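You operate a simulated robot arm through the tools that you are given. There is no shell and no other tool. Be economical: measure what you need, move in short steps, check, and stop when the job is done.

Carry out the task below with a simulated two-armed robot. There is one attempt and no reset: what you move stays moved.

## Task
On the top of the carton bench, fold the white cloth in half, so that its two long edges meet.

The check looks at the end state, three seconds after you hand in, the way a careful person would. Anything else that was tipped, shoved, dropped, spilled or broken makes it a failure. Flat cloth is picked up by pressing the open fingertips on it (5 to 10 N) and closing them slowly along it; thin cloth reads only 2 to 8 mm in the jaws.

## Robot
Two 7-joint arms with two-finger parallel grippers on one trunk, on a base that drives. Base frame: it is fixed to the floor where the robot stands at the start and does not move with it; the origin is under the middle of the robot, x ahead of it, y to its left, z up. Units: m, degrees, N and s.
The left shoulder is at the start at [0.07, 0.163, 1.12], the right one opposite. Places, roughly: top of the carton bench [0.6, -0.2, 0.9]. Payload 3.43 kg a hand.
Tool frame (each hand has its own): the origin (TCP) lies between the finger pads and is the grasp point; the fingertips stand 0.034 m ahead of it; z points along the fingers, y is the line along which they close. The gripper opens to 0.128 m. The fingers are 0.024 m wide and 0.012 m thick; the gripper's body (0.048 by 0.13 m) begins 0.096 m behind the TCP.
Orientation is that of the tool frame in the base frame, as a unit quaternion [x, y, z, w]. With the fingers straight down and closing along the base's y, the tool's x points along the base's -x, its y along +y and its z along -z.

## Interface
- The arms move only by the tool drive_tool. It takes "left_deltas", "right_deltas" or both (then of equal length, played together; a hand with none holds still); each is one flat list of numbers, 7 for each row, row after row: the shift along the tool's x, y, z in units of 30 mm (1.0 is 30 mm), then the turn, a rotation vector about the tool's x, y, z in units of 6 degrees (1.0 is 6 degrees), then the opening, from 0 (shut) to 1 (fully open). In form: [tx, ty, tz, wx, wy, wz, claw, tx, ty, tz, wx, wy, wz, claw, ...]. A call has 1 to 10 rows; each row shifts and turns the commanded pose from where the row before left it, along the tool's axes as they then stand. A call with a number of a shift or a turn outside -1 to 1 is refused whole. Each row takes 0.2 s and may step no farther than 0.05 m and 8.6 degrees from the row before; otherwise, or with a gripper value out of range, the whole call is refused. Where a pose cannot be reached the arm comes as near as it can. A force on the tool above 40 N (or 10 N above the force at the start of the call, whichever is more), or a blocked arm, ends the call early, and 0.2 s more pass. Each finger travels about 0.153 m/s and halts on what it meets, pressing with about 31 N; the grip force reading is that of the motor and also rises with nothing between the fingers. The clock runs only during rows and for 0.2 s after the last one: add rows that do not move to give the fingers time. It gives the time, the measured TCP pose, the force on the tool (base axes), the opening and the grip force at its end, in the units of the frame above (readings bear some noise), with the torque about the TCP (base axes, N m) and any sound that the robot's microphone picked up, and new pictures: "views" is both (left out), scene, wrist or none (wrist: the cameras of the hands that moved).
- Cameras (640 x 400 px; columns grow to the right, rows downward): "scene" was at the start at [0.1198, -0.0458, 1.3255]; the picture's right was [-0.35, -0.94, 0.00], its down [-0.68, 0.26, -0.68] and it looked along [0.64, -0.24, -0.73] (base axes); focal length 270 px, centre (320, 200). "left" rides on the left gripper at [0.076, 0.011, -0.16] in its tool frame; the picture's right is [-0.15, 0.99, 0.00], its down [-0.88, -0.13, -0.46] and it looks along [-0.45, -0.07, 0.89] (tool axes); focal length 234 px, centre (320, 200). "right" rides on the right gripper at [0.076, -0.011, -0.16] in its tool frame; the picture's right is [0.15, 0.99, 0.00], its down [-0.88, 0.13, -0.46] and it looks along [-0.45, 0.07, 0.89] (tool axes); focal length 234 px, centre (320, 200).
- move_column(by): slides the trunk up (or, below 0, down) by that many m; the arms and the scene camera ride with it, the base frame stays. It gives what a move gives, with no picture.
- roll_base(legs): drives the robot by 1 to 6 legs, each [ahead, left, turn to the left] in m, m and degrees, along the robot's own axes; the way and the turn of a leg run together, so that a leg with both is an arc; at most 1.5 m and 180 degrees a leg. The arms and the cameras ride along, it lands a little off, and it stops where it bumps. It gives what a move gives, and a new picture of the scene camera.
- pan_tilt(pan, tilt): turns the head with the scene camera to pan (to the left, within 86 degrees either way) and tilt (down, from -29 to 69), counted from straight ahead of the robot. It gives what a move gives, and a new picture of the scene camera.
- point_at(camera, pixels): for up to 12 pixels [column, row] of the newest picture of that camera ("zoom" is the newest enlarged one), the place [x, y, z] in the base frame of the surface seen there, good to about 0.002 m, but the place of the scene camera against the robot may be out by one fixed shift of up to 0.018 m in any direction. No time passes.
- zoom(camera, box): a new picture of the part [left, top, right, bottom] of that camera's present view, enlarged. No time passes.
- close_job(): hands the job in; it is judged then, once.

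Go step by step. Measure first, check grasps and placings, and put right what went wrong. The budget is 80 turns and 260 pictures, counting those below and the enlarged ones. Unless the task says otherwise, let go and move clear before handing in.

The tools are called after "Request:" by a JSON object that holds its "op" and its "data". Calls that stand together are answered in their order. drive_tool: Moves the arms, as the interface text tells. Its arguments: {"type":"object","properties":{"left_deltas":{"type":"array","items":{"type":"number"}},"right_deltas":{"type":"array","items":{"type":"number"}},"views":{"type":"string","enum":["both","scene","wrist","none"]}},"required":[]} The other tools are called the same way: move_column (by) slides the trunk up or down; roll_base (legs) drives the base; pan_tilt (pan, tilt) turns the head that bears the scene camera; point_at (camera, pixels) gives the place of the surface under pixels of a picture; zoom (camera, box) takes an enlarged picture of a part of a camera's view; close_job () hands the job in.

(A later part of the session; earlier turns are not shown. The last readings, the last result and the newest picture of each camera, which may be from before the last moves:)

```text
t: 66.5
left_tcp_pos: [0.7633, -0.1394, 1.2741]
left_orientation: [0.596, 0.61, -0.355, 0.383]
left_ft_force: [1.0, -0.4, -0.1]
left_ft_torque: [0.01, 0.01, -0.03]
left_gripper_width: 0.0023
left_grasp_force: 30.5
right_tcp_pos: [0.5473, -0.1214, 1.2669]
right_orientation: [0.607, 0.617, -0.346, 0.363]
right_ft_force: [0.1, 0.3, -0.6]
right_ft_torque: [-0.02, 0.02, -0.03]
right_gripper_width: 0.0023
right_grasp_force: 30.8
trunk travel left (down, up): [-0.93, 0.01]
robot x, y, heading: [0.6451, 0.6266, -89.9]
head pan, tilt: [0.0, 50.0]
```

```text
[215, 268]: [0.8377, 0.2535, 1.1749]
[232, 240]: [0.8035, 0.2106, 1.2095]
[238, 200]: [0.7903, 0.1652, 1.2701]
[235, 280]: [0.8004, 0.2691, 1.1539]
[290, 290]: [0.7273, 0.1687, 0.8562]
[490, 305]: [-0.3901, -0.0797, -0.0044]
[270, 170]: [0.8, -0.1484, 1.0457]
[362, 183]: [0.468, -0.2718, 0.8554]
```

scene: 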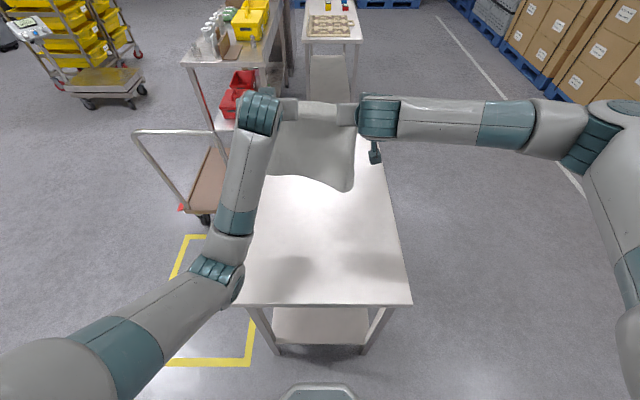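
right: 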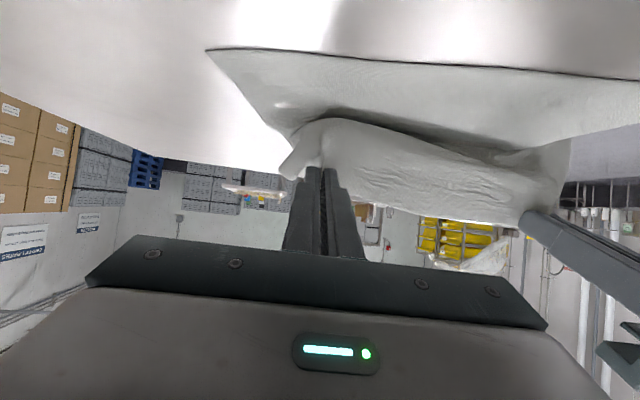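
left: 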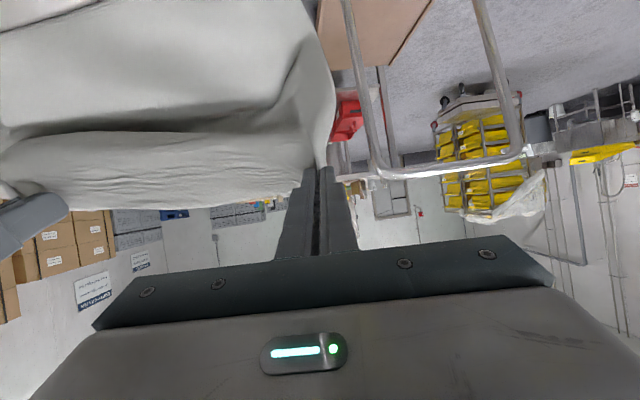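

Elbows are at about z 1.15, well clear of the bench. I'll lower both hands level until the hanging cloth's lower edge just touches the table near y≈-0.12.

Request:
{"op": "drive_tool", "data": {"left_deltas": [0.59, 0, 0.125, 0, -0.05, 0, 0, 0.59, 0, 0.125, 0, -0.05, 0, 0, 0.59, 0, 0.125, 0, -0.05, 0, 0, 0.59, 0, 0.125, 0, -0.05, 0, 0, 0.59, 0, 0.125, 0, -0.05, 0, 0, 0.59, 0, 0.125, 0, -0.05, 0, 0, 0.59, 0, 0.125, 0, -0.05, 0, 0, 0.59, 0, 0.125, 0, -0.05, 0, 0, 0.59, 0, 0.125, 0, -0.05, 0, 0, 0.59, 0, 0.125, 0, -0.05, 0, 0], "right_deltas": [0.54, 0, 0.17, 0, -0.1, 0, 0, 0.54, 0, 0.17, 0, -0.1, 0, 0, 0.54, 0, 0.17, 0, -0.1, 0, 0, 0.54, 0, 0.17, 0, -0.1, 0, 0, 0.54, 0, 0.17, 0, -0.1, 0, 0, 0.54, 0, 0.17, 0, -0.1, 0, 0, 0.54, 0, 0.17, 0, -0.1, 0, 0, 0.54, 0, 0.17, 0, -0.1, 0, 0, 0.54, 0, 0.17, 0, -0.1, 0, 0, 0.54, 0, 0.17, 0, -0.1, 0, 0], "views": "both"}}

Request:
{"op": "zoom", "data": {"camera": "scene", "box": [200, 80, 440, 240]}}

```text
t: 68.7
left_tcp_pos: [0.7645, -0.0996, 1.0967]
left_orientation: [0.586, 0.6, -0.37, 0.4]
left_ft_force: [-0.2, -0.1, 1.0]
left_ft_torque: [0.01, 0.0, 0.02]
left_gripper_width: 0.0026
left_grasp_force: 30.8
right_tcp_pos: [0.5875, -0.0955, 1.1261]
right_orientation: [0.592, 0.595, -0.378, 0.39]
right_ft_force: [-0.6, -0.6, 1.9]
right_ft_torque: [0.03, 0.01, 0.04]
right_gripper_width: 0.0026
right_grasp_force: 31.1
right hand out of reach, approached as far as the arm can: row 7, 8, 9, 10
trunk travel left (down, up): [-0.93, 0.01]
robot x, y, heading: [0.6442, 0.6282, -89.9]
head pan, tilt: [0.0, 50.0]
```

scene: 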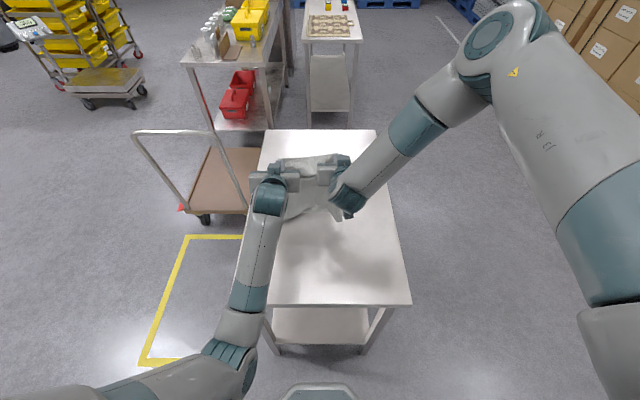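
right: 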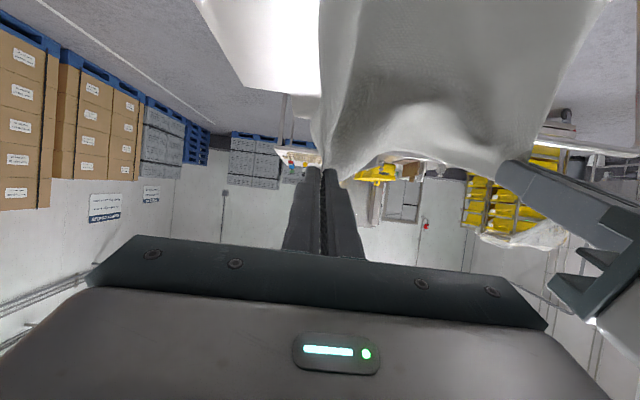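
left: 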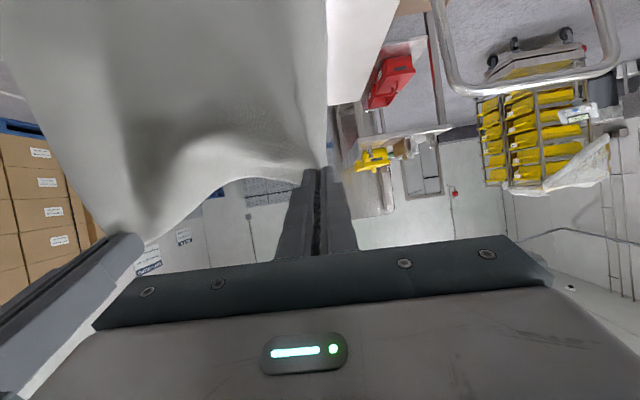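

```text
2.50 times, centred on (320, 160) of scene
```

zoom: 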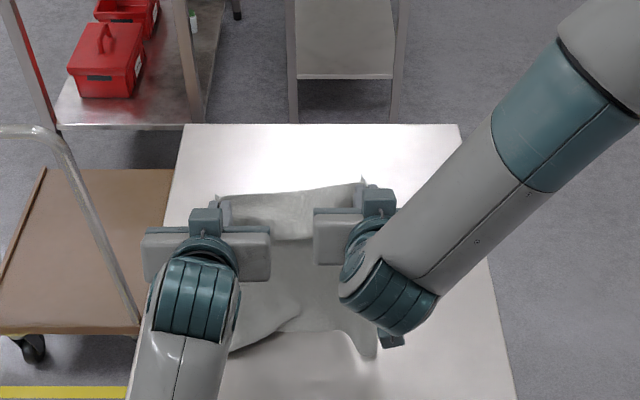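

The high trunk puts the right arm out of posture at this tilt. Backing the base farther and lowering the trunk partway should suit both arms, so I'll raise the hands to free the cloth first, then reposition.

Request:
{"op": "drive_tool", "data": {"left_deltas": [-0.713, 0, -0.31, 0, 0, 0, 0, -0.713, 0, -0.31, 0, 0, 0, 0, -0.713, 0, -0.31, 0, 0, 0, 0, -0.713, 0, -0.31, 0, 0, 0, 0, -0.713, 0, -0.31, 0, 0, 0, 0, -0.713, 0, -0.31, 0, 0, 0, 0], "right_deltas": [-0.56, -0.21, -0.243, 0, 0, 0, 0, -0.56, -0.21, -0.243, 0, 0, 0, 0, -0.56, -0.21, -0.243, 0, 0, 0, 0, -0.56, -0.21, -0.243, 0, 0, 0, 0, -0.56, -0.21, -0.243, 0, 0, 0, 0, -0.56, -0.21, -0.243, 0, 0, 0, 0], "views": "none"}}

Request:
{"op": "roll_base", "data": {"legs": [[-0.15, 0, 0]]}}

```text
t: 70.1
left_tcp_pos: [0.7689, -0.1005, 1.2379]
left_orientation: [0.589, 0.597, -0.363, 0.406]
left_ft_force: [-3.0, 0.6, 0.1]
left_ft_torque: [-0.03, 0.09, -0.06]
left_gripper_width: 0.0024
left_grasp_force: 30.6
right_tcp_pos: [0.5486, -0.0983, 1.2347]
right_orientation: [0.587, 0.597, -0.376, 0.397]
right_ft_force: [3.0, -0.4, -0.1]
right_ft_torque: [0.01, -0.07, 0.12]
right_gripper_width: 0.0027
right_grasp_force: 31.0
trunk travel left (down, up): [-0.93, 0.01]
robot x, y, heading: [0.6407, 0.6269, -89.9]
head pan, tilt: [0.0, 50.0]
```

```text
t: 71.5
left_tcp_pos: [0.7691, 0.0468, 1.237]
left_orientation: [0.587, 0.598, -0.364, 0.406]
left_ft_force: [-3.8, -0.2, 0.1]
left_ft_torque: [0.01, 0.09, -0.13]
left_gripper_width: 0.0026
left_grasp_force: 31.2
right_tcp_pos: [0.5483, 0.0498, 1.2335]
right_orientation: [0.589, 0.596, -0.377, 0.394]
right_ft_force: [4.9, -0.9, -0.6]
right_ft_torque: [-0.02, -0.07, 0.12]
right_gripper_width: 0.0024
right_grasp_force: 31.1
trunk travel left (down, up): [-0.93, 0.01]
robot x, y, heading: [0.6414, 0.7778, -89.7]
head pan, tilt: [0.0, 50.0]
```

scene: 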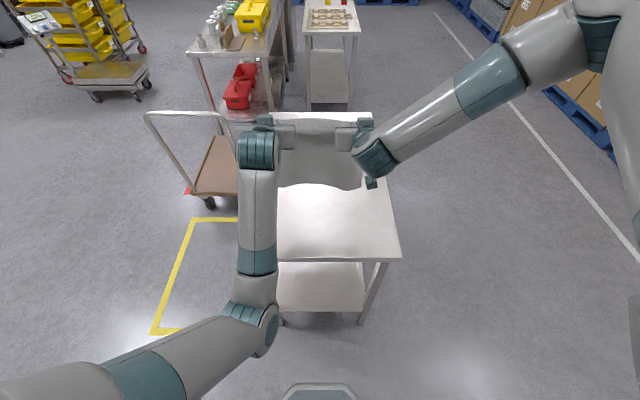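

The arms are now less folded. I'll extend the hands 14 cm outward, then lower the trunk so the cloth's lower edge nears the table.

Request:
{"op": "drive_tool", "data": {"left_deltas": [-0.267, -0.01, 0.61, 0, 0, 0, 0, -0.267, -0.01, 0.61, 0, 0, 0, 0, -0.267, -0.01, 0.61, 0, 0, 0, 0, -0.267, -0.01, 0.61, 0, 0, 0, 0, -0.267, -0.01, 0.61, 0, 0, 0, 0, -0.267, -0.01, 0.61, 0, 0, 0, 0, -0.267, -0.01, 0.61, 0, 0, 0, 0], "right_deltas": [-0.267, 0.02, 0.61, 0, 0, 0, 0, -0.267, 0.02, 0.61, 0, 0, 0, 0, -0.267, 0.02, 0.61, 0, 0, 0, 0, -0.267, 0.02, 0.61, 0, 0, 0, 0, -0.267, 0.02, 0.61, 0, 0, 0, 0, -0.267, 0.02, 0.61, 0, 0, 0, 0, -0.267, 0.02, 0.61, 0, 0, 0, 0], "views": "none"}}

Request:
{"op": "move_column", "data": {"by": -0.13}}

Request:
{"op": "pan_tilt", "data": {"pan": 0, "tilt": 48}}

Request:
{"op": "zoom", "data": {"camera": "scene", "box": [200, 80, 440, 240]}}

```text
t: 73.0
left_tcp_pos: [0.7731, -0.091, 1.2386]
left_orientation: [0.586, 0.599, -0.363, 0.407]
left_ft_force: [-2.1, -0.4, -0.1]
left_ft_torque: [0.0, 0.09, -0.07]
left_gripper_width: 0.0024
left_grasp_force: 30.5
right_tcp_pos: [0.5533, -0.0893, 1.234]
right_orientation: [0.589, 0.596, -0.376, 0.394]
right_ft_force: [1.5, 0.2, 0.0]
right_ft_torque: [-0.01, -0.05, 0.09]
right_gripper_width: 0.0025
right_grasp_force: 31.0
trunk travel left (down, up): [-0.93, 0.01]
robot x, y, heading: [0.6403, 0.7798, -89.8]
head pan, tilt: [0.0, 50.0]
```

```text
t: 74.6
left_tcp_pos: [0.7745, -0.0906, 1.1092]
left_orientation: [0.586, 0.599, -0.364, 0.407]
left_ft_force: [-2.4, -0.4, -0.2]
left_ft_torque: [-0.01, 0.09, -0.04]
left_gripper_width: 0.0025
left_grasp_force: 31.3
right_tcp_pos: [0.5536, -0.0877, 1.1055]
right_orientation: [0.589, 0.596, -0.377, 0.395]
right_ft_force: [2.0, 0.7, 0.2]
right_ft_torque: [0.0, -0.04, 0.09]
right_gripper_width: 0.0025
right_grasp_force: 31.1
trunk travel left (down, up): [-0.8, 0.14]
robot x, y, heading: [0.6446, 0.7783, -90.0]
head pan, tilt: [0.0, 50.0]
```

```text
t: 75.2
left_tcp_pos: [0.7738, -0.0896, 1.1093]
left_orientation: [0.586, 0.598, -0.364, 0.407]
left_ft_force: [-2.6, 0.2, 0.4]
left_ft_torque: [-0.02, 0.06, -0.08]
left_gripper_width: 0.0024
left_grasp_force: 31.1
right_tcp_pos: [0.5536, -0.0886, 1.1057]
right_orientation: [0.589, 0.596, -0.377, 0.395]
right_ft_force: [2.0, -1.1, -0.5]
right_ft_torque: [-0.03, -0.01, 0.06]
right_gripper_width: 0.0026
right_grasp_force: 31.1
trunk travel left (down, up): [-0.8, 0.14]
robot x, y, heading: [0.64, 0.7796, -90.3]
head pan, tilt: [0.0, 48.0]
```

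scene: 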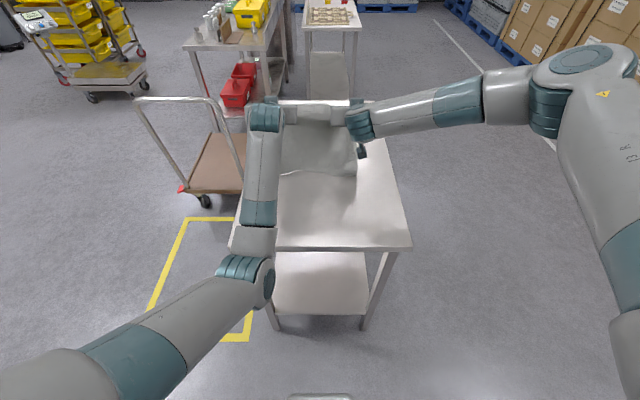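

```text
2.50 times, centred on (320, 160) of scene
```

zoom: 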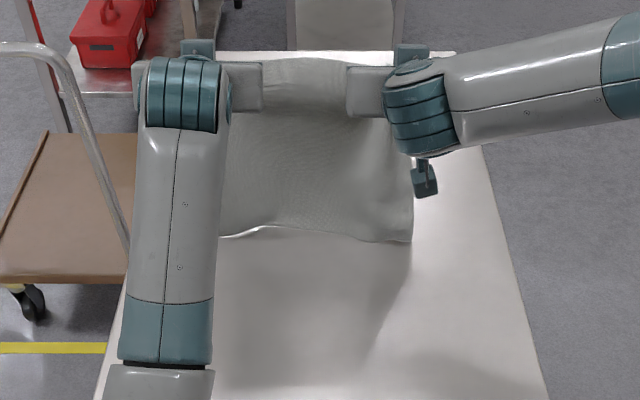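

The cloth hangs nearly to the table with its lower edge straight in view, and the left elbow is now behind the bench end. I'll measure the lower edge height and elbow.

Request:
{"op": "point_at", "data": {"camera": "zoom", "pixels": [[228, 232], [280, 222], [330, 226], [405, 236], [320, 150], [320, 90], [320, 300], [170, 340], [320, 65]]}}

Request:
{"op": "point_at", "data": {"camera": "scene", "pixels": [[243, 290], [262, 190], [242, 247], [412, 246]]}}

```text
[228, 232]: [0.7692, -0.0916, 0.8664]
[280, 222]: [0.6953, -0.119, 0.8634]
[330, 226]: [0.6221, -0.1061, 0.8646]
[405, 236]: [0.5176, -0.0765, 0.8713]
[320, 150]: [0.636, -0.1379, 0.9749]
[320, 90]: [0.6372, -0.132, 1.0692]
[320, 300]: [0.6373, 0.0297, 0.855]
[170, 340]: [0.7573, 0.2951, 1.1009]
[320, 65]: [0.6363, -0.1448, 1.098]
```

```text
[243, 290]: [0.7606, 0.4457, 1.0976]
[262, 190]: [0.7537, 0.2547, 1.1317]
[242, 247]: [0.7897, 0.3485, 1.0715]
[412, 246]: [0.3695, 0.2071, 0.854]
```

The lower edge hovers about 1 cm over the table and elbows are well clear (z≈1.08). I'll touch it down and lay the near half by moving the hands out and down to above the fold line.

Request:
{"op": "drive_tool", "data": {"left_deltas": [0.46, 0, 0.2, 0, 0, 0, 0, 0.46, 0, 0.2, 0, 0, 0, 0, 0.131, 0, 0.535, 0, 0, 0, 0, 0.131, 0, 0.535, 0, 0, 0, 0, 0.131, 0, 0.535, 0, 0, 0, 0, 0.131, 0, 0.535, 0, 0, 0, 0, 0.131, 0, 0.535, 0, 0, 0, 0, 0.131, 0, 0.535, 0, 0, 0, 0, 0.131, 0, 0.535, 0, 0, 0, 0, 0.131, 0, 0.535, 0, 0, 0, 0], "right_deltas": [0.46, 0, 0.2, 0, 0, 0, 0, 0.46, 0, 0.2, 0, 0, 0, 0, 0.131, 0, 0.535, 0, 0, 0, 0, 0.131, 0, 0.535, 0, 0, 0, 0, 0.131, 0, 0.535, 0, 0, 0, 0, 0.131, 0, 0.535, 0, 0, 0, 0, 0.131, 0, 0.535, 0, 0, 0, 0, 0.131, 0, 0.535, 0, 0, 0, 0, 0.131, 0, 0.535, 0, 0, 0, 0, 0.131, 0, 0.535, 0, 0, 0, 0], "views": "scene"}}

Request:
{"op": "zoom", "data": {"camera": "scene", "box": [220, 80, 430, 220]}}

```text
t: 77.5
left_tcp_pos: [0.7824, -0.1976, 1.0011]
left_orientation: [0.586, 0.599, -0.363, 0.407]
left_ft_force: [-7.2, -0.3, -0.8]
left_ft_torque: [-0.01, 0.13, -0.24]
left_gripper_width: 0.0025
left_grasp_force: 30.6
right_tcp_pos: [0.5584, -0.1935, 0.9953]
right_orientation: [0.588, 0.596, -0.377, 0.396]
right_ft_force: [7.1, -0.5, -0.3]
right_ft_torque: [0.01, -0.13, 0.23]
right_gripper_width: 0.0026
right_grasp_force: 31.8
trunk travel left (down, up): [-0.8, 0.14]
robot x, y, heading: [0.6447, 0.7759, -89.8]
head pan, tilt: [0.0, 48.0]
```

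scene: 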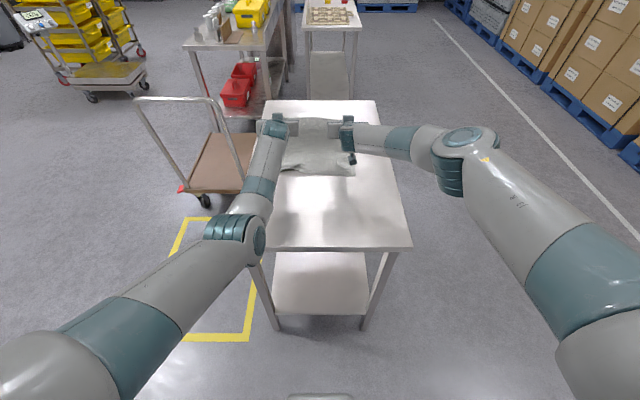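

```text
2.86 times, centred on (325, 150) of scene
```

zoom: 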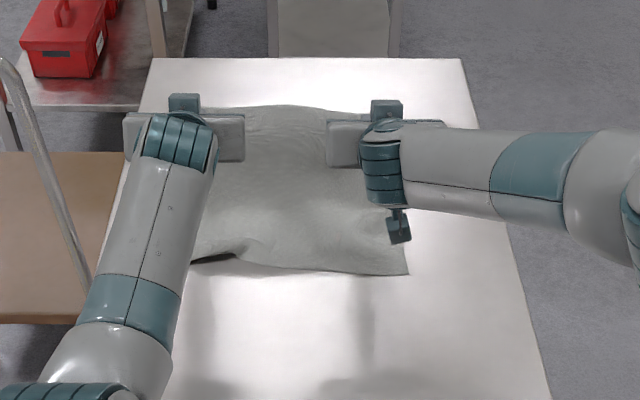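

Near half is laid, with a small ripple at the left of its edge (220,255). I'll measure the profile.

Request:
{"op": "point_at", "data": {"camera": "zoom", "pixels": [[300, 262], [300, 245], [300, 225], [300, 205], [300, 185], [300, 165], [300, 140], [300, 112], [198, 255], [232, 250], [404, 271], [350, 266]]}}

```text
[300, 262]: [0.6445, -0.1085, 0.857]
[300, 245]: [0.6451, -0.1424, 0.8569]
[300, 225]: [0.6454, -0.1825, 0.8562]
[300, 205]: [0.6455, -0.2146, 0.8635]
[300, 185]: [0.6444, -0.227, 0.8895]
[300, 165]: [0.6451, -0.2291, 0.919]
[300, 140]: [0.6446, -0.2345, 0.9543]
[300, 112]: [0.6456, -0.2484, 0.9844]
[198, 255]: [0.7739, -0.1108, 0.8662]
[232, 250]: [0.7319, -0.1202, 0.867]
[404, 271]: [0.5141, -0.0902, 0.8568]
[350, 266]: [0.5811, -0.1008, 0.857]
```

The right of the near edge is about 2 cm closer than the left. I'll roll the base ahead to pull the sheet taut and straighten it, with a little extra pull on the right.

Request:
{"op": "roll_base", "data": {"legs": [[0.08, 0, 0]]}}

Request:
{"op": "drive_tool", "data": {"left_deltas": [0, -0.07, 0, 0, 0, 0, 0, 0, -0.07, 0, 0, 0, 0, 0, 0, 0, 0, 0, 0, 0, 0], "right_deltas": [-0.13, 0.05, 0.3, 0, 0, 0, 0, -0.13, 0.05, 0.3, 0, 0, 0, 0, 0, 0, 0, 0, 0, 0, 0], "views": "scene"}}

Request:
{"op": "zoom", "data": {"camera": "scene", "box": [220, 80, 430, 220]}}

```text
t: 78.5
left_tcp_pos: [0.7809, -0.2742, 1.0017]
left_orientation: [0.586, 0.598, -0.364, 0.407]
left_ft_force: [-8.5, -0.1, -0.7]
left_ft_torque: [0.0, 0.2, -0.23]
left_gripper_width: 0.0025
left_grasp_force: 31.4
right_tcp_pos: [0.5565, -0.2693, 0.9956]
right_orientation: [0.589, 0.595, -0.378, 0.395]
right_ft_force: [7.3, -1.0, 0.2]
right_ft_torque: [0.01, -0.15, 0.24]
right_gripper_width: 0.0024
right_grasp_force: 31.1
trunk travel left (down, up): [-0.8, 0.14]
robot x, y, heading: [0.6405, 0.6994, -90.0]
head pan, tilt: [0.0, 48.0]
```

scene: 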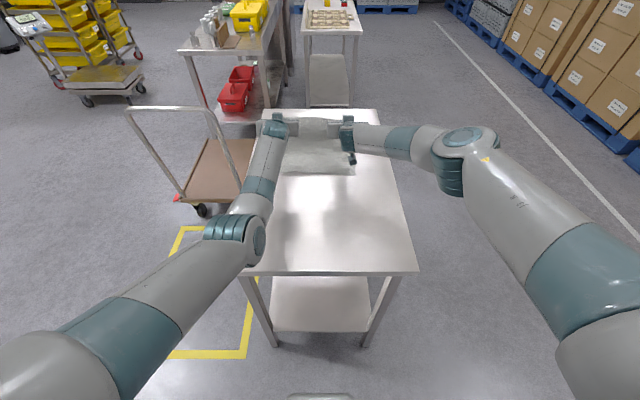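

```text
t: 79.3
left_tcp_pos: [0.7756, -0.2751, 1.0003]
left_orientation: [0.587, 0.599, -0.363, 0.407]
left_ft_force: [1.2, -0.7, 0.5]
left_ft_torque: [-0.01, 0.03, -0.01]
left_gripper_width: 0.003
left_grasp_force: 31.2
right_tcp_pos: [0.5615, -0.2889, 0.9941]
right_orientation: [0.589, 0.596, -0.376, 0.395]
right_ft_force: [0.1, 0.4, 0.4]
right_ft_torque: [0.01, 0.02, 0.03]
right_gripper_width: 0.0025
right_grasp_force: 30.8
trunk travel left (down, up): [-0.8, 0.14]
robot x, y, heading: [0.6411, 0.698, -89.8]
head pan, tilt: [0.0, 48.0]
```

scene: 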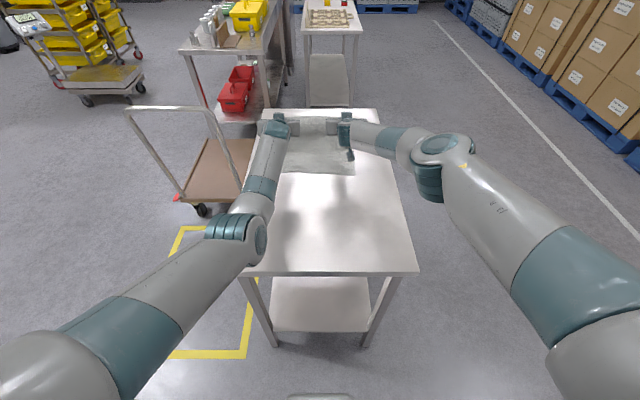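

```text
2.86 times, centred on (325, 150) of scene
```

zoom: 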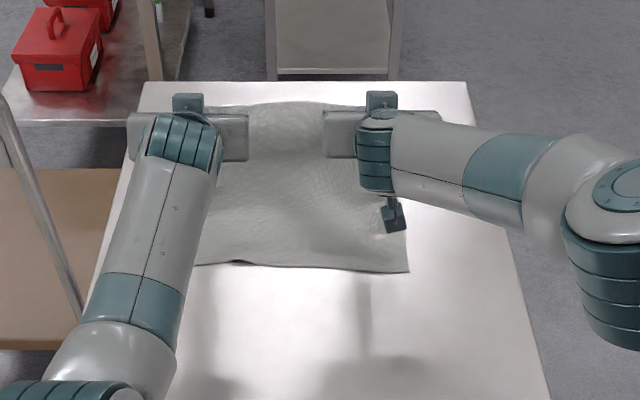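

The near edge is now flat and almost straight. I'll measure it to fix the fold line.

Request:
{"op": "point_at", "data": {"camera": "zoom", "pixels": [[200, 262], [250, 262], [300, 265], [350, 267], [405, 270], [300, 230], [300, 195], [300, 165], [300, 140], [300, 110]]}}

```text
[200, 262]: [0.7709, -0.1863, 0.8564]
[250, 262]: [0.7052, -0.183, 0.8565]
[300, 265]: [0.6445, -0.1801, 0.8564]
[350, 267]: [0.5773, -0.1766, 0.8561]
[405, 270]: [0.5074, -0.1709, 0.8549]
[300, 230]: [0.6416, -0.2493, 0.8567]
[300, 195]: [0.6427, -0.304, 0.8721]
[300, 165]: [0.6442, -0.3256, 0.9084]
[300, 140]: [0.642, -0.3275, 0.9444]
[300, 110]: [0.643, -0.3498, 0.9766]
```

Fold lines sit at true y≈-0.297 (left) and -0.286 (right), almost beneath the hanging sheet now. I'll swing the edge over along the arc, adjusting the right hand to match the edge's slight slant.

Request:
{"op": "drive_tool", "data": {"left_deltas": [0.334, 0, -0.325, 0, 0, 0, 0, 0.334, 0, -0.325, 0, 0, 0, 0, 0.334, 0, -0.325, 0, 0, 0, 0, 0.334, 0, -0.325, 0, 0, 0, 0, 0.334, 0, -0.325, 0, 0, 0, 0, 0.35, 0, -0.126, 0, 0.133, 0, 0, 0.35, 0, -0.126, 0, 0.133, 0, 0, 0.35, 0, -0.126, 0, 0.133, 0, 0, 0.35, 0, -0.126, 0, 0.133, 0, 0, 0.35, 0, -0.126, 0, 0.133, 0, 0], "right_deltas": [0.365, 0, -0.495, 0, 0, 0, 0, 0.365, 0, -0.495, 0, 0, 0, 0, 0.365, 0, -0.495, 0, 0, 0, 0, 0.365, 0, -0.495, 0, 0, 0, 0, 0.365, 0, -0.495, 0, 0, 0, 0, 0.35, 0, -0.126, 0, 0.133, 0, 0, 0.35, 0, -0.126, 0, 0.133, 0, 0, 0.35, 0, -0.126, 0, 0.133, 0, 0, 0.35, 0, -0.126, 0, 0.133, 0, 0, 0.35, 0, -0.126, 0, 0.133, 0, 0], "views": "both"}}

Request:
{"op": "zoom", "data": {"camera": "scene", "box": [220, 80, 430, 220]}}

```text
t: 81.5
left_tcp_pos: [0.7741, -0.1695, 0.9354]
left_orientation: [0.598, 0.612, -0.344, 0.386]
left_ft_force: [0.0, 0.9, -0.4]
left_ft_torque: [0.02, 0.02, -0.01]
left_gripper_width: 0.0023
left_grasp_force: 31.0
right_tcp_pos: [0.558, -0.1608, 0.9351]
right_orientation: [0.602, 0.609, -0.356, 0.373]
right_ft_force: [0.9, 0.8, 0.7]
right_ft_torque: [0.0, -0.01, 0.01]
right_gripper_width: 0.0025
right_grasp_force: 30.9
trunk travel left (down, up): [-0.8, 0.14]
robot x, y, heading: [0.6396, 0.6984, -90.3]
head pan, tilt: [0.0, 48.0]
```

scene: 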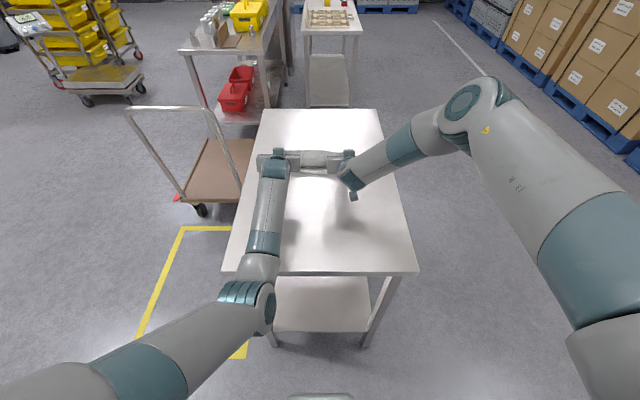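
right: 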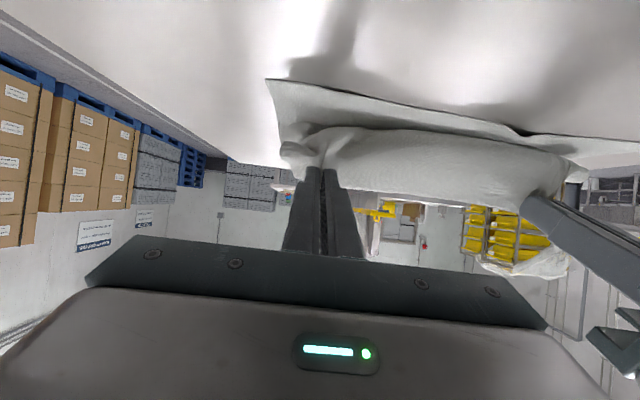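
left: 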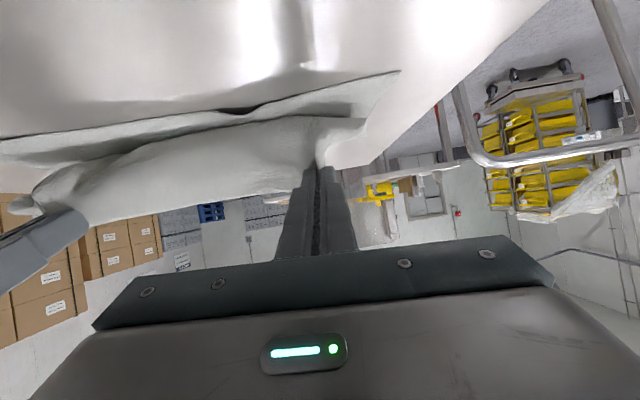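

```text
2.86 times, centred on (325, 150) of scene
```

zoom: 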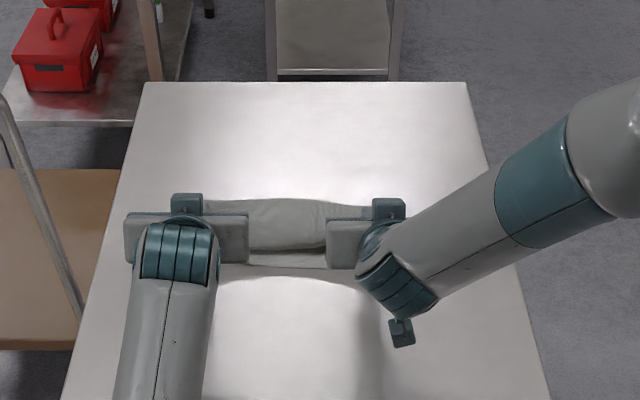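

Both arms followed cleanly, with the edge now above the near edge. I'll lower the last 4 cm.

Request:
{"op": "drive_tool", "data": {"left_deltas": [0.28, 0, 0.05, 0, 0.2, 0, 0, 0.28, 0, 0.05, 0, 0.2, 0, 0, 0.28, 0, 0.05, 0, 0.2, 0, 0, 0.28, 0, 0.05, 0, 0.2, 0, 0, 0.28, 0, 0.05, 0, 0.2, 0, 0], "right_deltas": [0.28, 0, 0.05, 0, 0.2, 0, 0, 0.28, 0, 0.05, 0, 0.2, 0, 0, 0.28, 0, 0.05, 0, 0.2, 0, 0, 0.28, 0, 0.05, 0, 0.2, 0, 0, 0.28, 0, 0.05, 0, 0.2, 0, 0], "views": "wrist"}}

Request:
{"op": "zoom", "data": {"camera": "scene", "box": [240, 100, 400, 220]}}

```text
t: 82.7
left_tcp_pos: [0.7733, -0.1534, 0.8964]
left_orientation: [0.616, 0.631, -0.312, 0.354]
left_ft_force: [-0.2, 0.2, -0.6]
left_ft_torque: [-0.02, 0.02, -0.03]
left_gripper_width: 0.0022
left_grasp_force: 31.0
right_tcp_pos: [0.5575, -0.1463, 0.8968]
right_orientation: [0.618, 0.628, -0.326, 0.344]
right_ft_force: [-0.1, -1.0, 5.3]
right_ft_torque: [-0.13, -0.01, 0.04]
right_gripper_width: 0.0026
right_grasp_force: 31.0
trunk travel left (down, up): [-0.8, 0.14]
robot x, y, heading: [0.64, 0.7036, -90.0]
head pan, tilt: [0.0, 48.0]
```

right: 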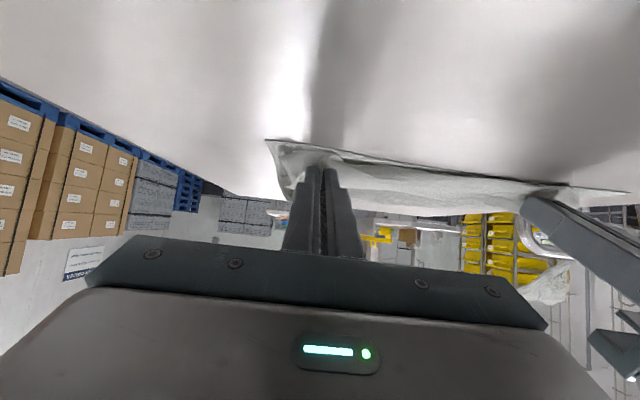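
left: 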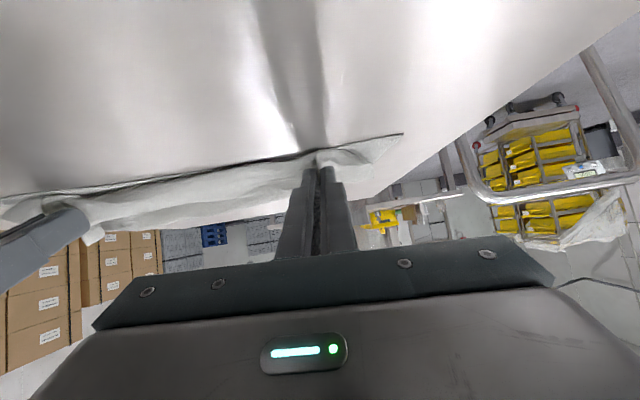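

```text
3.33 times, centred on (320, 160) of scene
```

zoom: 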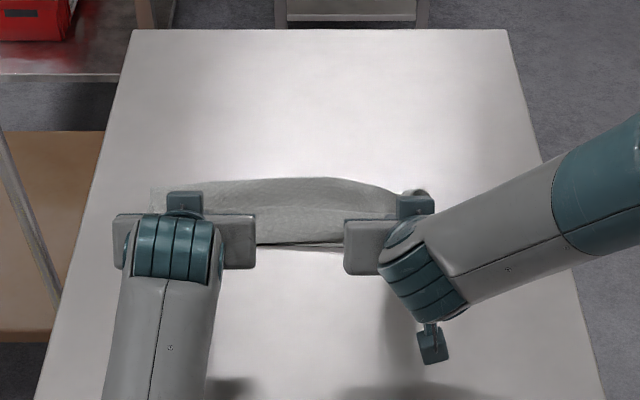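

The edge is down at the near edge with light contact. I'll measure the folded extents before releasing.

Request:
{"op": "point_at", "data": {"camera": "zoom", "pixels": [[320, 181], [230, 186], [370, 186], [300, 200], [300, 215], [300, 230], [300, 240], [300, 247], [155, 200], [160, 212], [425, 192]]}}

```text
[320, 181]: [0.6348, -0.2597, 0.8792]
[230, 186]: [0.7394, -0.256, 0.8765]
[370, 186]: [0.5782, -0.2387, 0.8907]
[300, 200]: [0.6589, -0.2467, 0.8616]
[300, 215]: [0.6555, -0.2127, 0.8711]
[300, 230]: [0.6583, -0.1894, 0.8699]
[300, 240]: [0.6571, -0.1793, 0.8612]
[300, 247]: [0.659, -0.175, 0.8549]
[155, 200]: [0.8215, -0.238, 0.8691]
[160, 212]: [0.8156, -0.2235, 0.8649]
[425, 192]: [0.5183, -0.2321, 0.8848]
```

The fold loop sits at scene y≈-0.26 instead of -0.307, so the swing pulled it in a few cm because the clamp uses up length. I'll rewind the arc to straighten the sheet and redo it with a smaller radius.

Request:
{"op": "drive_tool", "data": {"left_deltas": [-0.28, 0, -0.05, 0, -0.2, 0, 0, -0.28, 0, -0.05, 0, -0.2, 0, 0, -0.28, 0, -0.05, 0, -0.2, 0, 0, -0.28, 0, -0.05, 0, -0.2, 0, 0, -0.28, 0, -0.05, 0, -0.2, 0, 0, -0.35, 0, 0.126, 0, -0.133, 0, 0, -0.35, 0, 0.126, 0, -0.133, 0, 0, -0.35, 0, 0.126, 0, -0.133, 0, 0, -0.35, 0, 0.126, 0, -0.133, 0, 0, -0.35, 0, 0.126, 0, -0.133, 0, 0], "right_deltas": [-0.28, 0, -0.05, 0, -0.2, 0, 0, -0.28, 0, -0.05, 0, -0.2, 0, 0, -0.28, 0, -0.05, 0, -0.2, 0, 0, -0.28, 0, -0.05, 0, -0.2, 0, 0, -0.28, 0, -0.05, 0, -0.2, 0, 0, -0.35, 0, 0.126, 0, -0.133, 0, 0, -0.35, 0, 0.126, 0, -0.133, 0, 0, -0.35, 0, 0.126, 0, -0.133, 0, 0, -0.35, 0, 0.126, 0, -0.133, 0, 0, -0.35, 0, 0.126, 0, -0.133, 0, 0], "views": "none"}}

Request:
{"op": "drive_tool", "data": {"left_deltas": [-0.334, 0, 0.325, 0, 0, 0, 0, -0.334, 0, 0.325, 0, 0, 0, 0, -0.334, 0, 0.325, 0, 0, 0, 0, -0.334, 0, 0.325, 0, 0, 0, 0, -0.334, 0, 0.325, 0, 0, 0, 0, 0, 0, 0.2, 0, 0, 0, 0, 0, 0, 0.2, 0, 0, 0, 0], "right_deltas": [-0.365, 0, 0.495, 0, 0, 0, 0, -0.365, 0, 0.495, 0, 0, 0, 0, -0.365, 0, 0.495, 0, 0, 0, 0, -0.365, 0, 0.495, 0, 0, 0, 0, -0.365, 0, 0.495, 0, 0, 0, 0, 0, 0, 0.2, 0, 0, 0, 0, 0, 0, 0.2, 0, 0, 0, 0], "views": "scene"}}

Request:
{"op": "zoom", "data": {"camera": "scene", "box": [220, 80, 430, 220]}}

```text
t: 84.9
left_tcp_pos: [0.7772, -0.2108, 0.9727]
left_orientation: [0.586, 0.598, -0.365, 0.407]
left_ft_force: [-0.1, -0.6, -0.8]
left_ft_torque: [0.04, 0.03, -0.01]
left_gripper_width: 0.0026
left_grasp_force: 31.3
right_tcp_pos: [0.5585, -0.201, 0.9753]
right_orientation: [0.59, 0.596, -0.377, 0.393]
right_ft_force: [-0.2, 0.1, -1.1]
right_ft_torque: [0.01, -0.01, -0.02]
right_gripper_width: 0.0026
right_grasp_force: 30.3
trunk travel left (down, up): [-0.8, 0.14]
robot x, y, heading: [0.6421, 0.7024, -90.0]
head pan, tilt: [0.0, 48.0]
```

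```text
t: 86.5
left_tcp_pos: [0.7777, -0.2876, 0.9922]
left_orientation: [0.587, 0.599, -0.364, 0.406]
left_ft_force: [0.3, 0.5, 0.4]
left_ft_torque: [0.0, 0.0, 0.01]
left_gripper_width: 0.0022
left_grasp_force: 31.3
right_tcp_pos: [0.5609, -0.3018, 0.9895]
right_orientation: [0.588, 0.596, -0.377, 0.396]
right_ft_force: [0.3, 0.1, -0.3]
right_ft_torque: [0.02, -0.02, 0.01]
right_gripper_width: 0.0024
right_grasp_force: 30.5
trunk travel left (down, up): [-0.8, 0.14]
robot x, y, heading: [0.6396, 0.7019, -90.2]
head pan, tilt: [0.0, 48.0]
```

scene: 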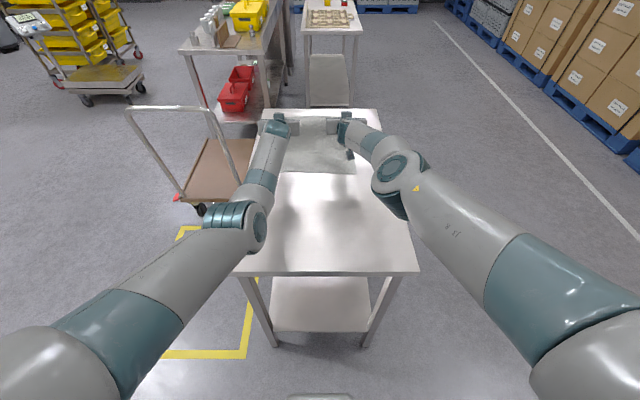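

```text
2.86 times, centred on (325, 150) of scene
```

zoom: 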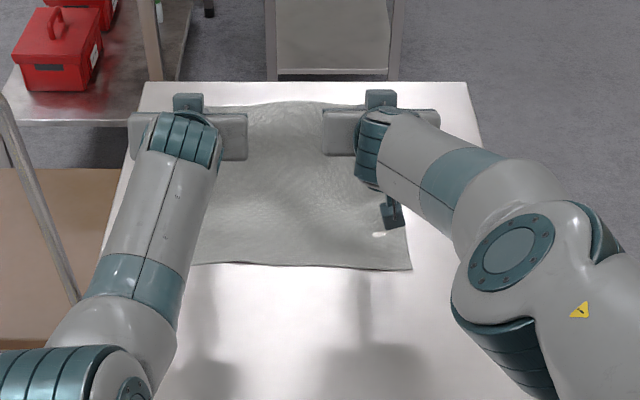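

The sheet is straight once more. I'll re-measure the near edge for the corrected arc.

Request:
{"op": "point_at", "data": {"camera": "zoom", "pixels": [[200, 261], [250, 262], [300, 265], [350, 267], [407, 268], [300, 195], [300, 165], [300, 140]]}}

```text
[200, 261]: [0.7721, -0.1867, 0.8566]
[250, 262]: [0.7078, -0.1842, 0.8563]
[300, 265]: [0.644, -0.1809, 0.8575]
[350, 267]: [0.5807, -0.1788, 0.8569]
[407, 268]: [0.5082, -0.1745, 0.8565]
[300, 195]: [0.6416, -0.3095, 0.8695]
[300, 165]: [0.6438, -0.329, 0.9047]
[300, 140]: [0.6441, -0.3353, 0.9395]
```

Near edge is at true y≈-0.171/-0.162. I'll swing again with the corrected, tighter arc.

Request:
{"op": "drive_tool", "data": {"left_deltas": [0.248, 0, -0.253, 0, 0, 0, 0, 0.248, 0, -0.253, 0, 0, 0, 0, 0.248, 0, -0.253, 0, 0, 0, 0, 0.248, 0, -0.253, 0, 0, 0, 0, 0.248, 0, -0.253, 0, 0, 0, 0, 0.248, 0, -0.253, 0, 0, 0, 0, 0.4, 0, -0.138, 0, 0.083, 0, 0, 0.4, 0, -0.138, 0, 0.083, 0, 0, 0.4, 0, -0.138, 0, 0.083, 0, 0, 0.4, 0, -0.138, 0, 0.083, 0, 0], "right_deltas": [0.287, 0, -0.377, 0, 0, 0, 0, 0.287, 0, -0.377, 0, 0, 0, 0, 0.287, 0, -0.377, 0, 0, 0, 0, 0.287, 0, -0.377, 0, 0, 0, 0, 0.287, 0, -0.377, 0, 0, 0, 0, 0.287, 0, -0.377, 0, 0, 0, 0, 0.4, 0, -0.138, 0, 0.083, 0, 0, 0.4, 0, -0.138, 0, 0.083, 0, 0, 0.4, 0, -0.138, 0, 0.083, 0, 0, 0.4, 0, -0.138, 0, 0.083, 0, 0], "views": "none"}}

Request:
{"op": "drive_tool", "data": {"left_deltas": [0.256, 0, 0.05, 0, 0.2, 0, 0, 0.256, 0, 0.05, 0, 0.2, 0, 0, 0.256, 0, 0.05, 0, 0.2, 0, 0, 0.256, 0, 0.05, 0, 0.2, 0, 0, 0.14, 0, 0.1, 0, 0.33, 0, 0, 0.14, 0, 0.1, 0, 0.33, 0, 0], "right_deltas": [0.256, 0, 0.05, 0, 0.2, 0, 0, 0.256, 0, 0.05, 0, 0.2, 0, 0, 0.256, 0, 0.05, 0, 0.2, 0, 0, 0.256, 0, 0.05, 0, 0.2, 0, 0, 0.14, 0, 0.1, 0, 0.33, 0, 0, 0.14, 0, 0.1, 0, 0.33, 0, 0], "views": "both"}}

Request:
{"op": "zoom", "data": {"camera": "scene", "box": [240, 100, 400, 220]}}

```text
t: 88.7
left_tcp_pos: [0.7726, -0.1918, 0.9375]
left_orientation: [0.593, 0.605, -0.355, 0.396]
left_ft_force: [0.6, 0.5, -0.2]
left_ft_torque: [0.0, 0.01, -0.02]
left_gripper_width: 0.0023
left_grasp_force: 30.9
right_tcp_pos: [0.5773, -0.2612, 0.9018]
right_orientation: [0.595, 0.603, -0.367, 0.385]
right_ft_force: [-0.1, -0.1, 0.4]
right_ft_torque: [-0.02, 0.03, 0.01]
right_gripper_width: 0.0022
right_grasp_force: 30.9
right hand out of reach, approached as far as the arm can: row 1, 2, 3, 4, 5, 6, 7, 8, 9
trunk travel left (down, up): [-0.8, 0.14]
robot x, y, heading: [0.6419, 0.7002, -90.1]
head pan, tilt: [0.0, 48.0]
```

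```text
t: 89.7
left_tcp_pos: [0.7741, -0.1841, 0.9092]
left_orientation: [0.606, 0.62, -0.331, 0.372]
left_ft_force: [-1.1, 0.1, 0.8]
left_ft_torque: [-0.01, 0.02, 0.01]
left_gripper_width: 0.0025
left_grasp_force: 30.5
right_tcp_pos: [0.5751, -0.256, 0.8907]
right_orientation: [0.607, 0.613, -0.35, 0.365]
right_ft_force: [0.4, 3.5, 20.9]
right_ft_torque: [-0.34, -0.04, 0.01]
right_gripper_width: 0.0025
right_grasp_force: 30.6
right hand out of reach, approached as far as the arm can: row 5
trunk travel left (down, up): [-0.8, 0.14]
robot x, y, heading: [0.6449, 0.7026, -90.4]
head pan, tilt: [0.0, 48.0]
stopped in row 5 (right hand): the force on the tool passed its limit (the readings are from after the stop); the commanded pose is now the measured one
```

scene: 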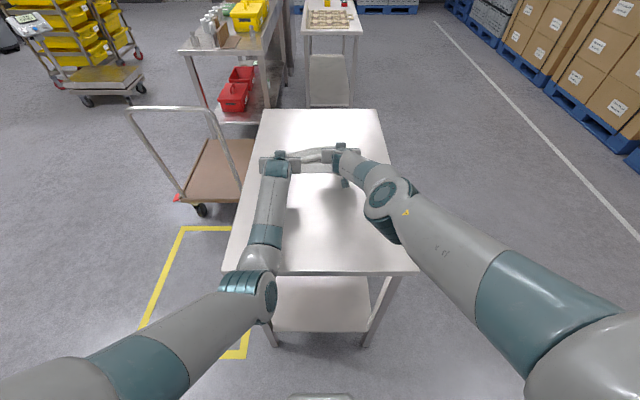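
right: 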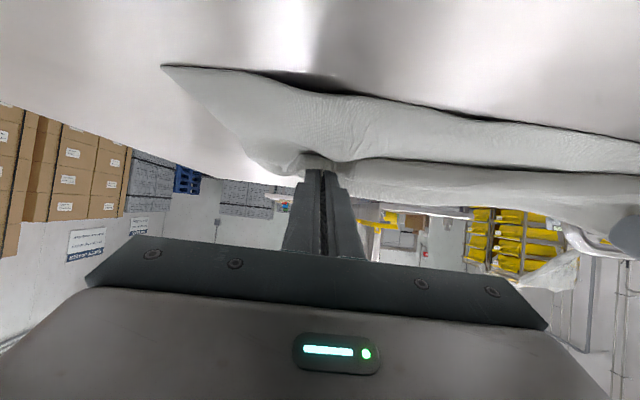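
left: 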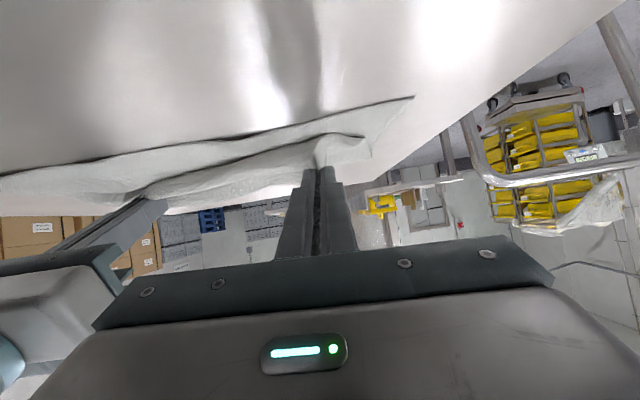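

```text
3.33 times, centred on (320, 160) of scene
```

zoom: 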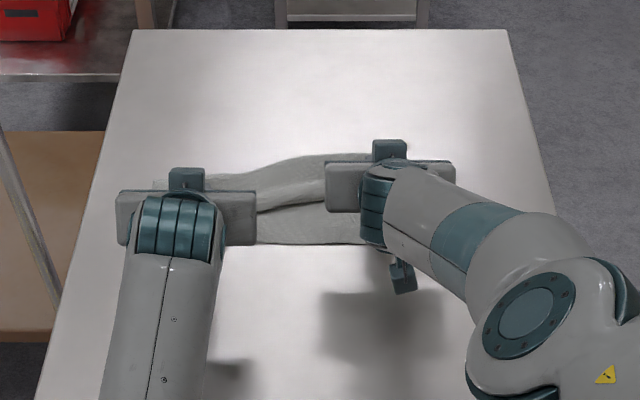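

The right arm stalled in a bad posture (y -0.256) while the left moved correctly. I'll raise the right and bring it toward me in small steps to see whether it recovers.

Request:
{"op": "drive_tool", "data": {"right_deltas": [-0.3, -0.1, -0.25, 0, 0, 0, 0, -0.3, -0.1, -0.25, 0, 0, 0, 0, -0.3, -0.1, -0.25, 0, 0, 0, 0, -0.1, -0.1, -0.4, 0, 0, 0, 0, -0.1, -0.1, -0.4, 0, 0, 0, 0, 0, 0, 0, 0, 0, 0, 0], "left_deltas": [0, 0, 0, 0, 0, 0, 0, 0, 0, 0, 0, 0, 0, 0, 0, 0, 0, 0, 0, 0, 0, 0, 0, 0, 0, 0, 0, 0, 0, 0, 0, 0, 0, 0, 0, 0, 0, 0, 0, 0, 0, 0], "views": "scene"}}

```text
t: 91.1
left_tcp_pos: [0.773, -0.1856, 0.9071]
left_orientation: [0.606, 0.62, -0.331, 0.372]
left_ft_force: [-7.0, -2.7, 1.2]
left_ft_torque: [-0.09, 0.18, -0.16]
left_gripper_width: 0.0025
left_grasp_force: 30.7
right_tcp_pos: [0.5698, -0.2695, 0.9213]
right_orientation: [0.608, 0.615, -0.347, 0.363]
right_ft_force: [6.0, 2.9, -1.8]
right_ft_torque: [0.08, -0.11, 0.21]
right_gripper_width: 0.0025
right_grasp_force: 31.3
right hand out of reach, approached as far as the arm can: row 1, 2, 3, 4, 5
trunk travel left (down, up): [-0.8, 0.14]
robot x, y, heading: [0.6411, 0.7011, -90.1]
head pan, tilt: [0.0, 48.0]
```

scene: 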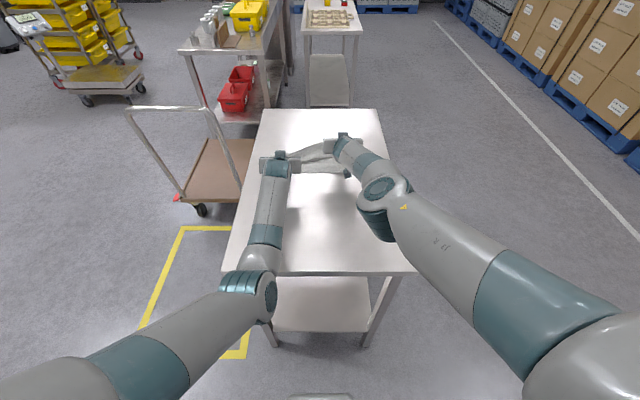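

The right elbow has swung inward to a limit. I'll raise both hands and reduce the right hand's tilt to let the elbow swing back out.

Request:
{"op": "drive_tool", "data": {"left_deltas": [-0.4, 0, 0.025, 0, 0, 0, 0, -0.4, 0, 0.025, 0, 0, 0, 0, -0.4, 0, 0.025, 0, 0, 0, 0, -0.4, 0, 0.025, 0, 0, 0, 0, -0.4, 0, 0.025, 0, 0, 0, 0, -0.4, 0, 0.025, 0, 0, 0, 0], "right_deltas": [-0.3, 0, -0.245, 0, 0.5, 0, 0, -0.3, 0, -0.245, 0, 0.5, 0, 0, -0.3, 0, -0.245, 0, 0.5, 0, 0, -0.3, 0, -0.245, 0, 0.5, 0, 0, -0.3, 0, -0.245, 0, 0.5, 0, 0, -0.3, 0, -0.245, 0, 0.5, 0, 0], "views": "scene"}}

```text
t: 92.5
left_tcp_pos: [0.7736, -0.2246, 0.9661]
left_orientation: [0.606, 0.621, -0.33, 0.371]
left_ft_force: [0.5, -0.2, 0.5]
left_ft_torque: [0.02, 0.04, 0.0]
left_gripper_width: 0.0024
left_grasp_force: 31.2
right_tcp_pos: [0.5657, -0.2621, 0.9865]
right_orientation: [0.655, 0.665, -0.248, 0.261]
right_ft_force: [-0.3, 0.5, -0.1]
right_ft_torque: [0.02, 0.03, 0.02]
right_gripper_width: 0.0029
right_grasp_force: 30.7
right hand out of reach, approached as far as the arm can: row 1, 6
trunk travel left (down, up): [-0.8, 0.14]
robot x, y, heading: [0.6429, 0.698, -90.1]
head pan, tilt: [0.0, 48.0]
```

scene: 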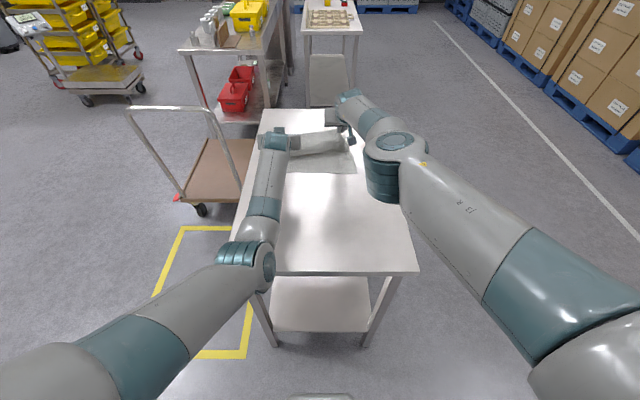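

The right arm moves again. I'll continue reducing its tilt while bringing it toward me to swing the elbow outward.

Request:
{"op": "drive_tool", "data": {"right_deltas": [0.142, 0, -0.29, 0, 0.5, 0, 0, 0.142, 0, -0.29, 0, 0.5, 0, 0, 0.142, 0, -0.29, 0, 0.5, 0, 0, 0.142, 0, -0.29, 0, 0.5, 0, 0, 0.142, 0, -0.29, 0, 0.5, 0, 0, 0.142, 0, -0.29, 0, 0.5, 0, 0], "views": "scene"}}

```text
t: 93.9
left_tcp_pos: [0.7742, -0.2248, 0.967]
left_orientation: [0.607, 0.62, -0.33, 0.372]
left_ft_force: [-0.1, 0.1, -0.3]
left_ft_torque: [0.0, 0.03, 0.0]
left_gripper_width: 0.0025
left_grasp_force: 30.3
right_tcp_pos: [0.5681, -0.2115, 1.0146]
right_orientation: [0.686, 0.697, -0.142, 0.155]
right_ft_force: [0.0, -0.2, -0.8]
right_ft_torque: [-0.02, -0.02, 0.02]
right_gripper_width: 0.0022
right_grasp_force: 31.2
trunk travel left (down, up): [-0.8, 0.14]
robot x, y, heading: [0.6412, 0.7009, -90.1]
head pan, tilt: [0.0, 48.0]
```

scene: 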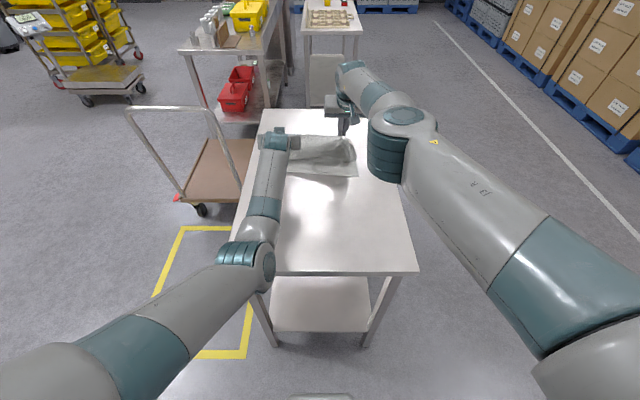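

The right arm is responsive at about 24 degrees of tilt. I'll check the sheet's present shape.

Request:
{"op": "zoom", "data": {"camera": "scene", "box": [240, 90, 400, 200]}}

Request:
{"op": "point_at", "data": {"camera": "scene", "pixels": [[290, 173], [305, 174], [320, 175], [340, 176], [356, 176], [320, 168], [320, 160], [320, 152], [320, 145], [340, 160], [340, 150], [320, 137]]}}

```text
3.64 times, centred on (320, 145) of scene
```

zoom: 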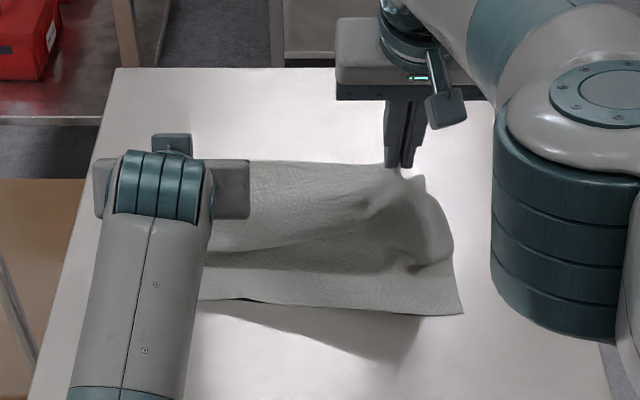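

```text
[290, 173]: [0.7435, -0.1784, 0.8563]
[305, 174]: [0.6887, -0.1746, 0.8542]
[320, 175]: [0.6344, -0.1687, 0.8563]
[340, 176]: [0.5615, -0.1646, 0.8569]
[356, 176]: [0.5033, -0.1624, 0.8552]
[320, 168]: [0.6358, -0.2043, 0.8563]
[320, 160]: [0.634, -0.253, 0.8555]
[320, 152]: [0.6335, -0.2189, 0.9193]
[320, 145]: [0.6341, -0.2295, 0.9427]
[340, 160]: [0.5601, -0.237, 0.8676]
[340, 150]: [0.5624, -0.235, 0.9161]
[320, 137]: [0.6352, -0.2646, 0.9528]
```

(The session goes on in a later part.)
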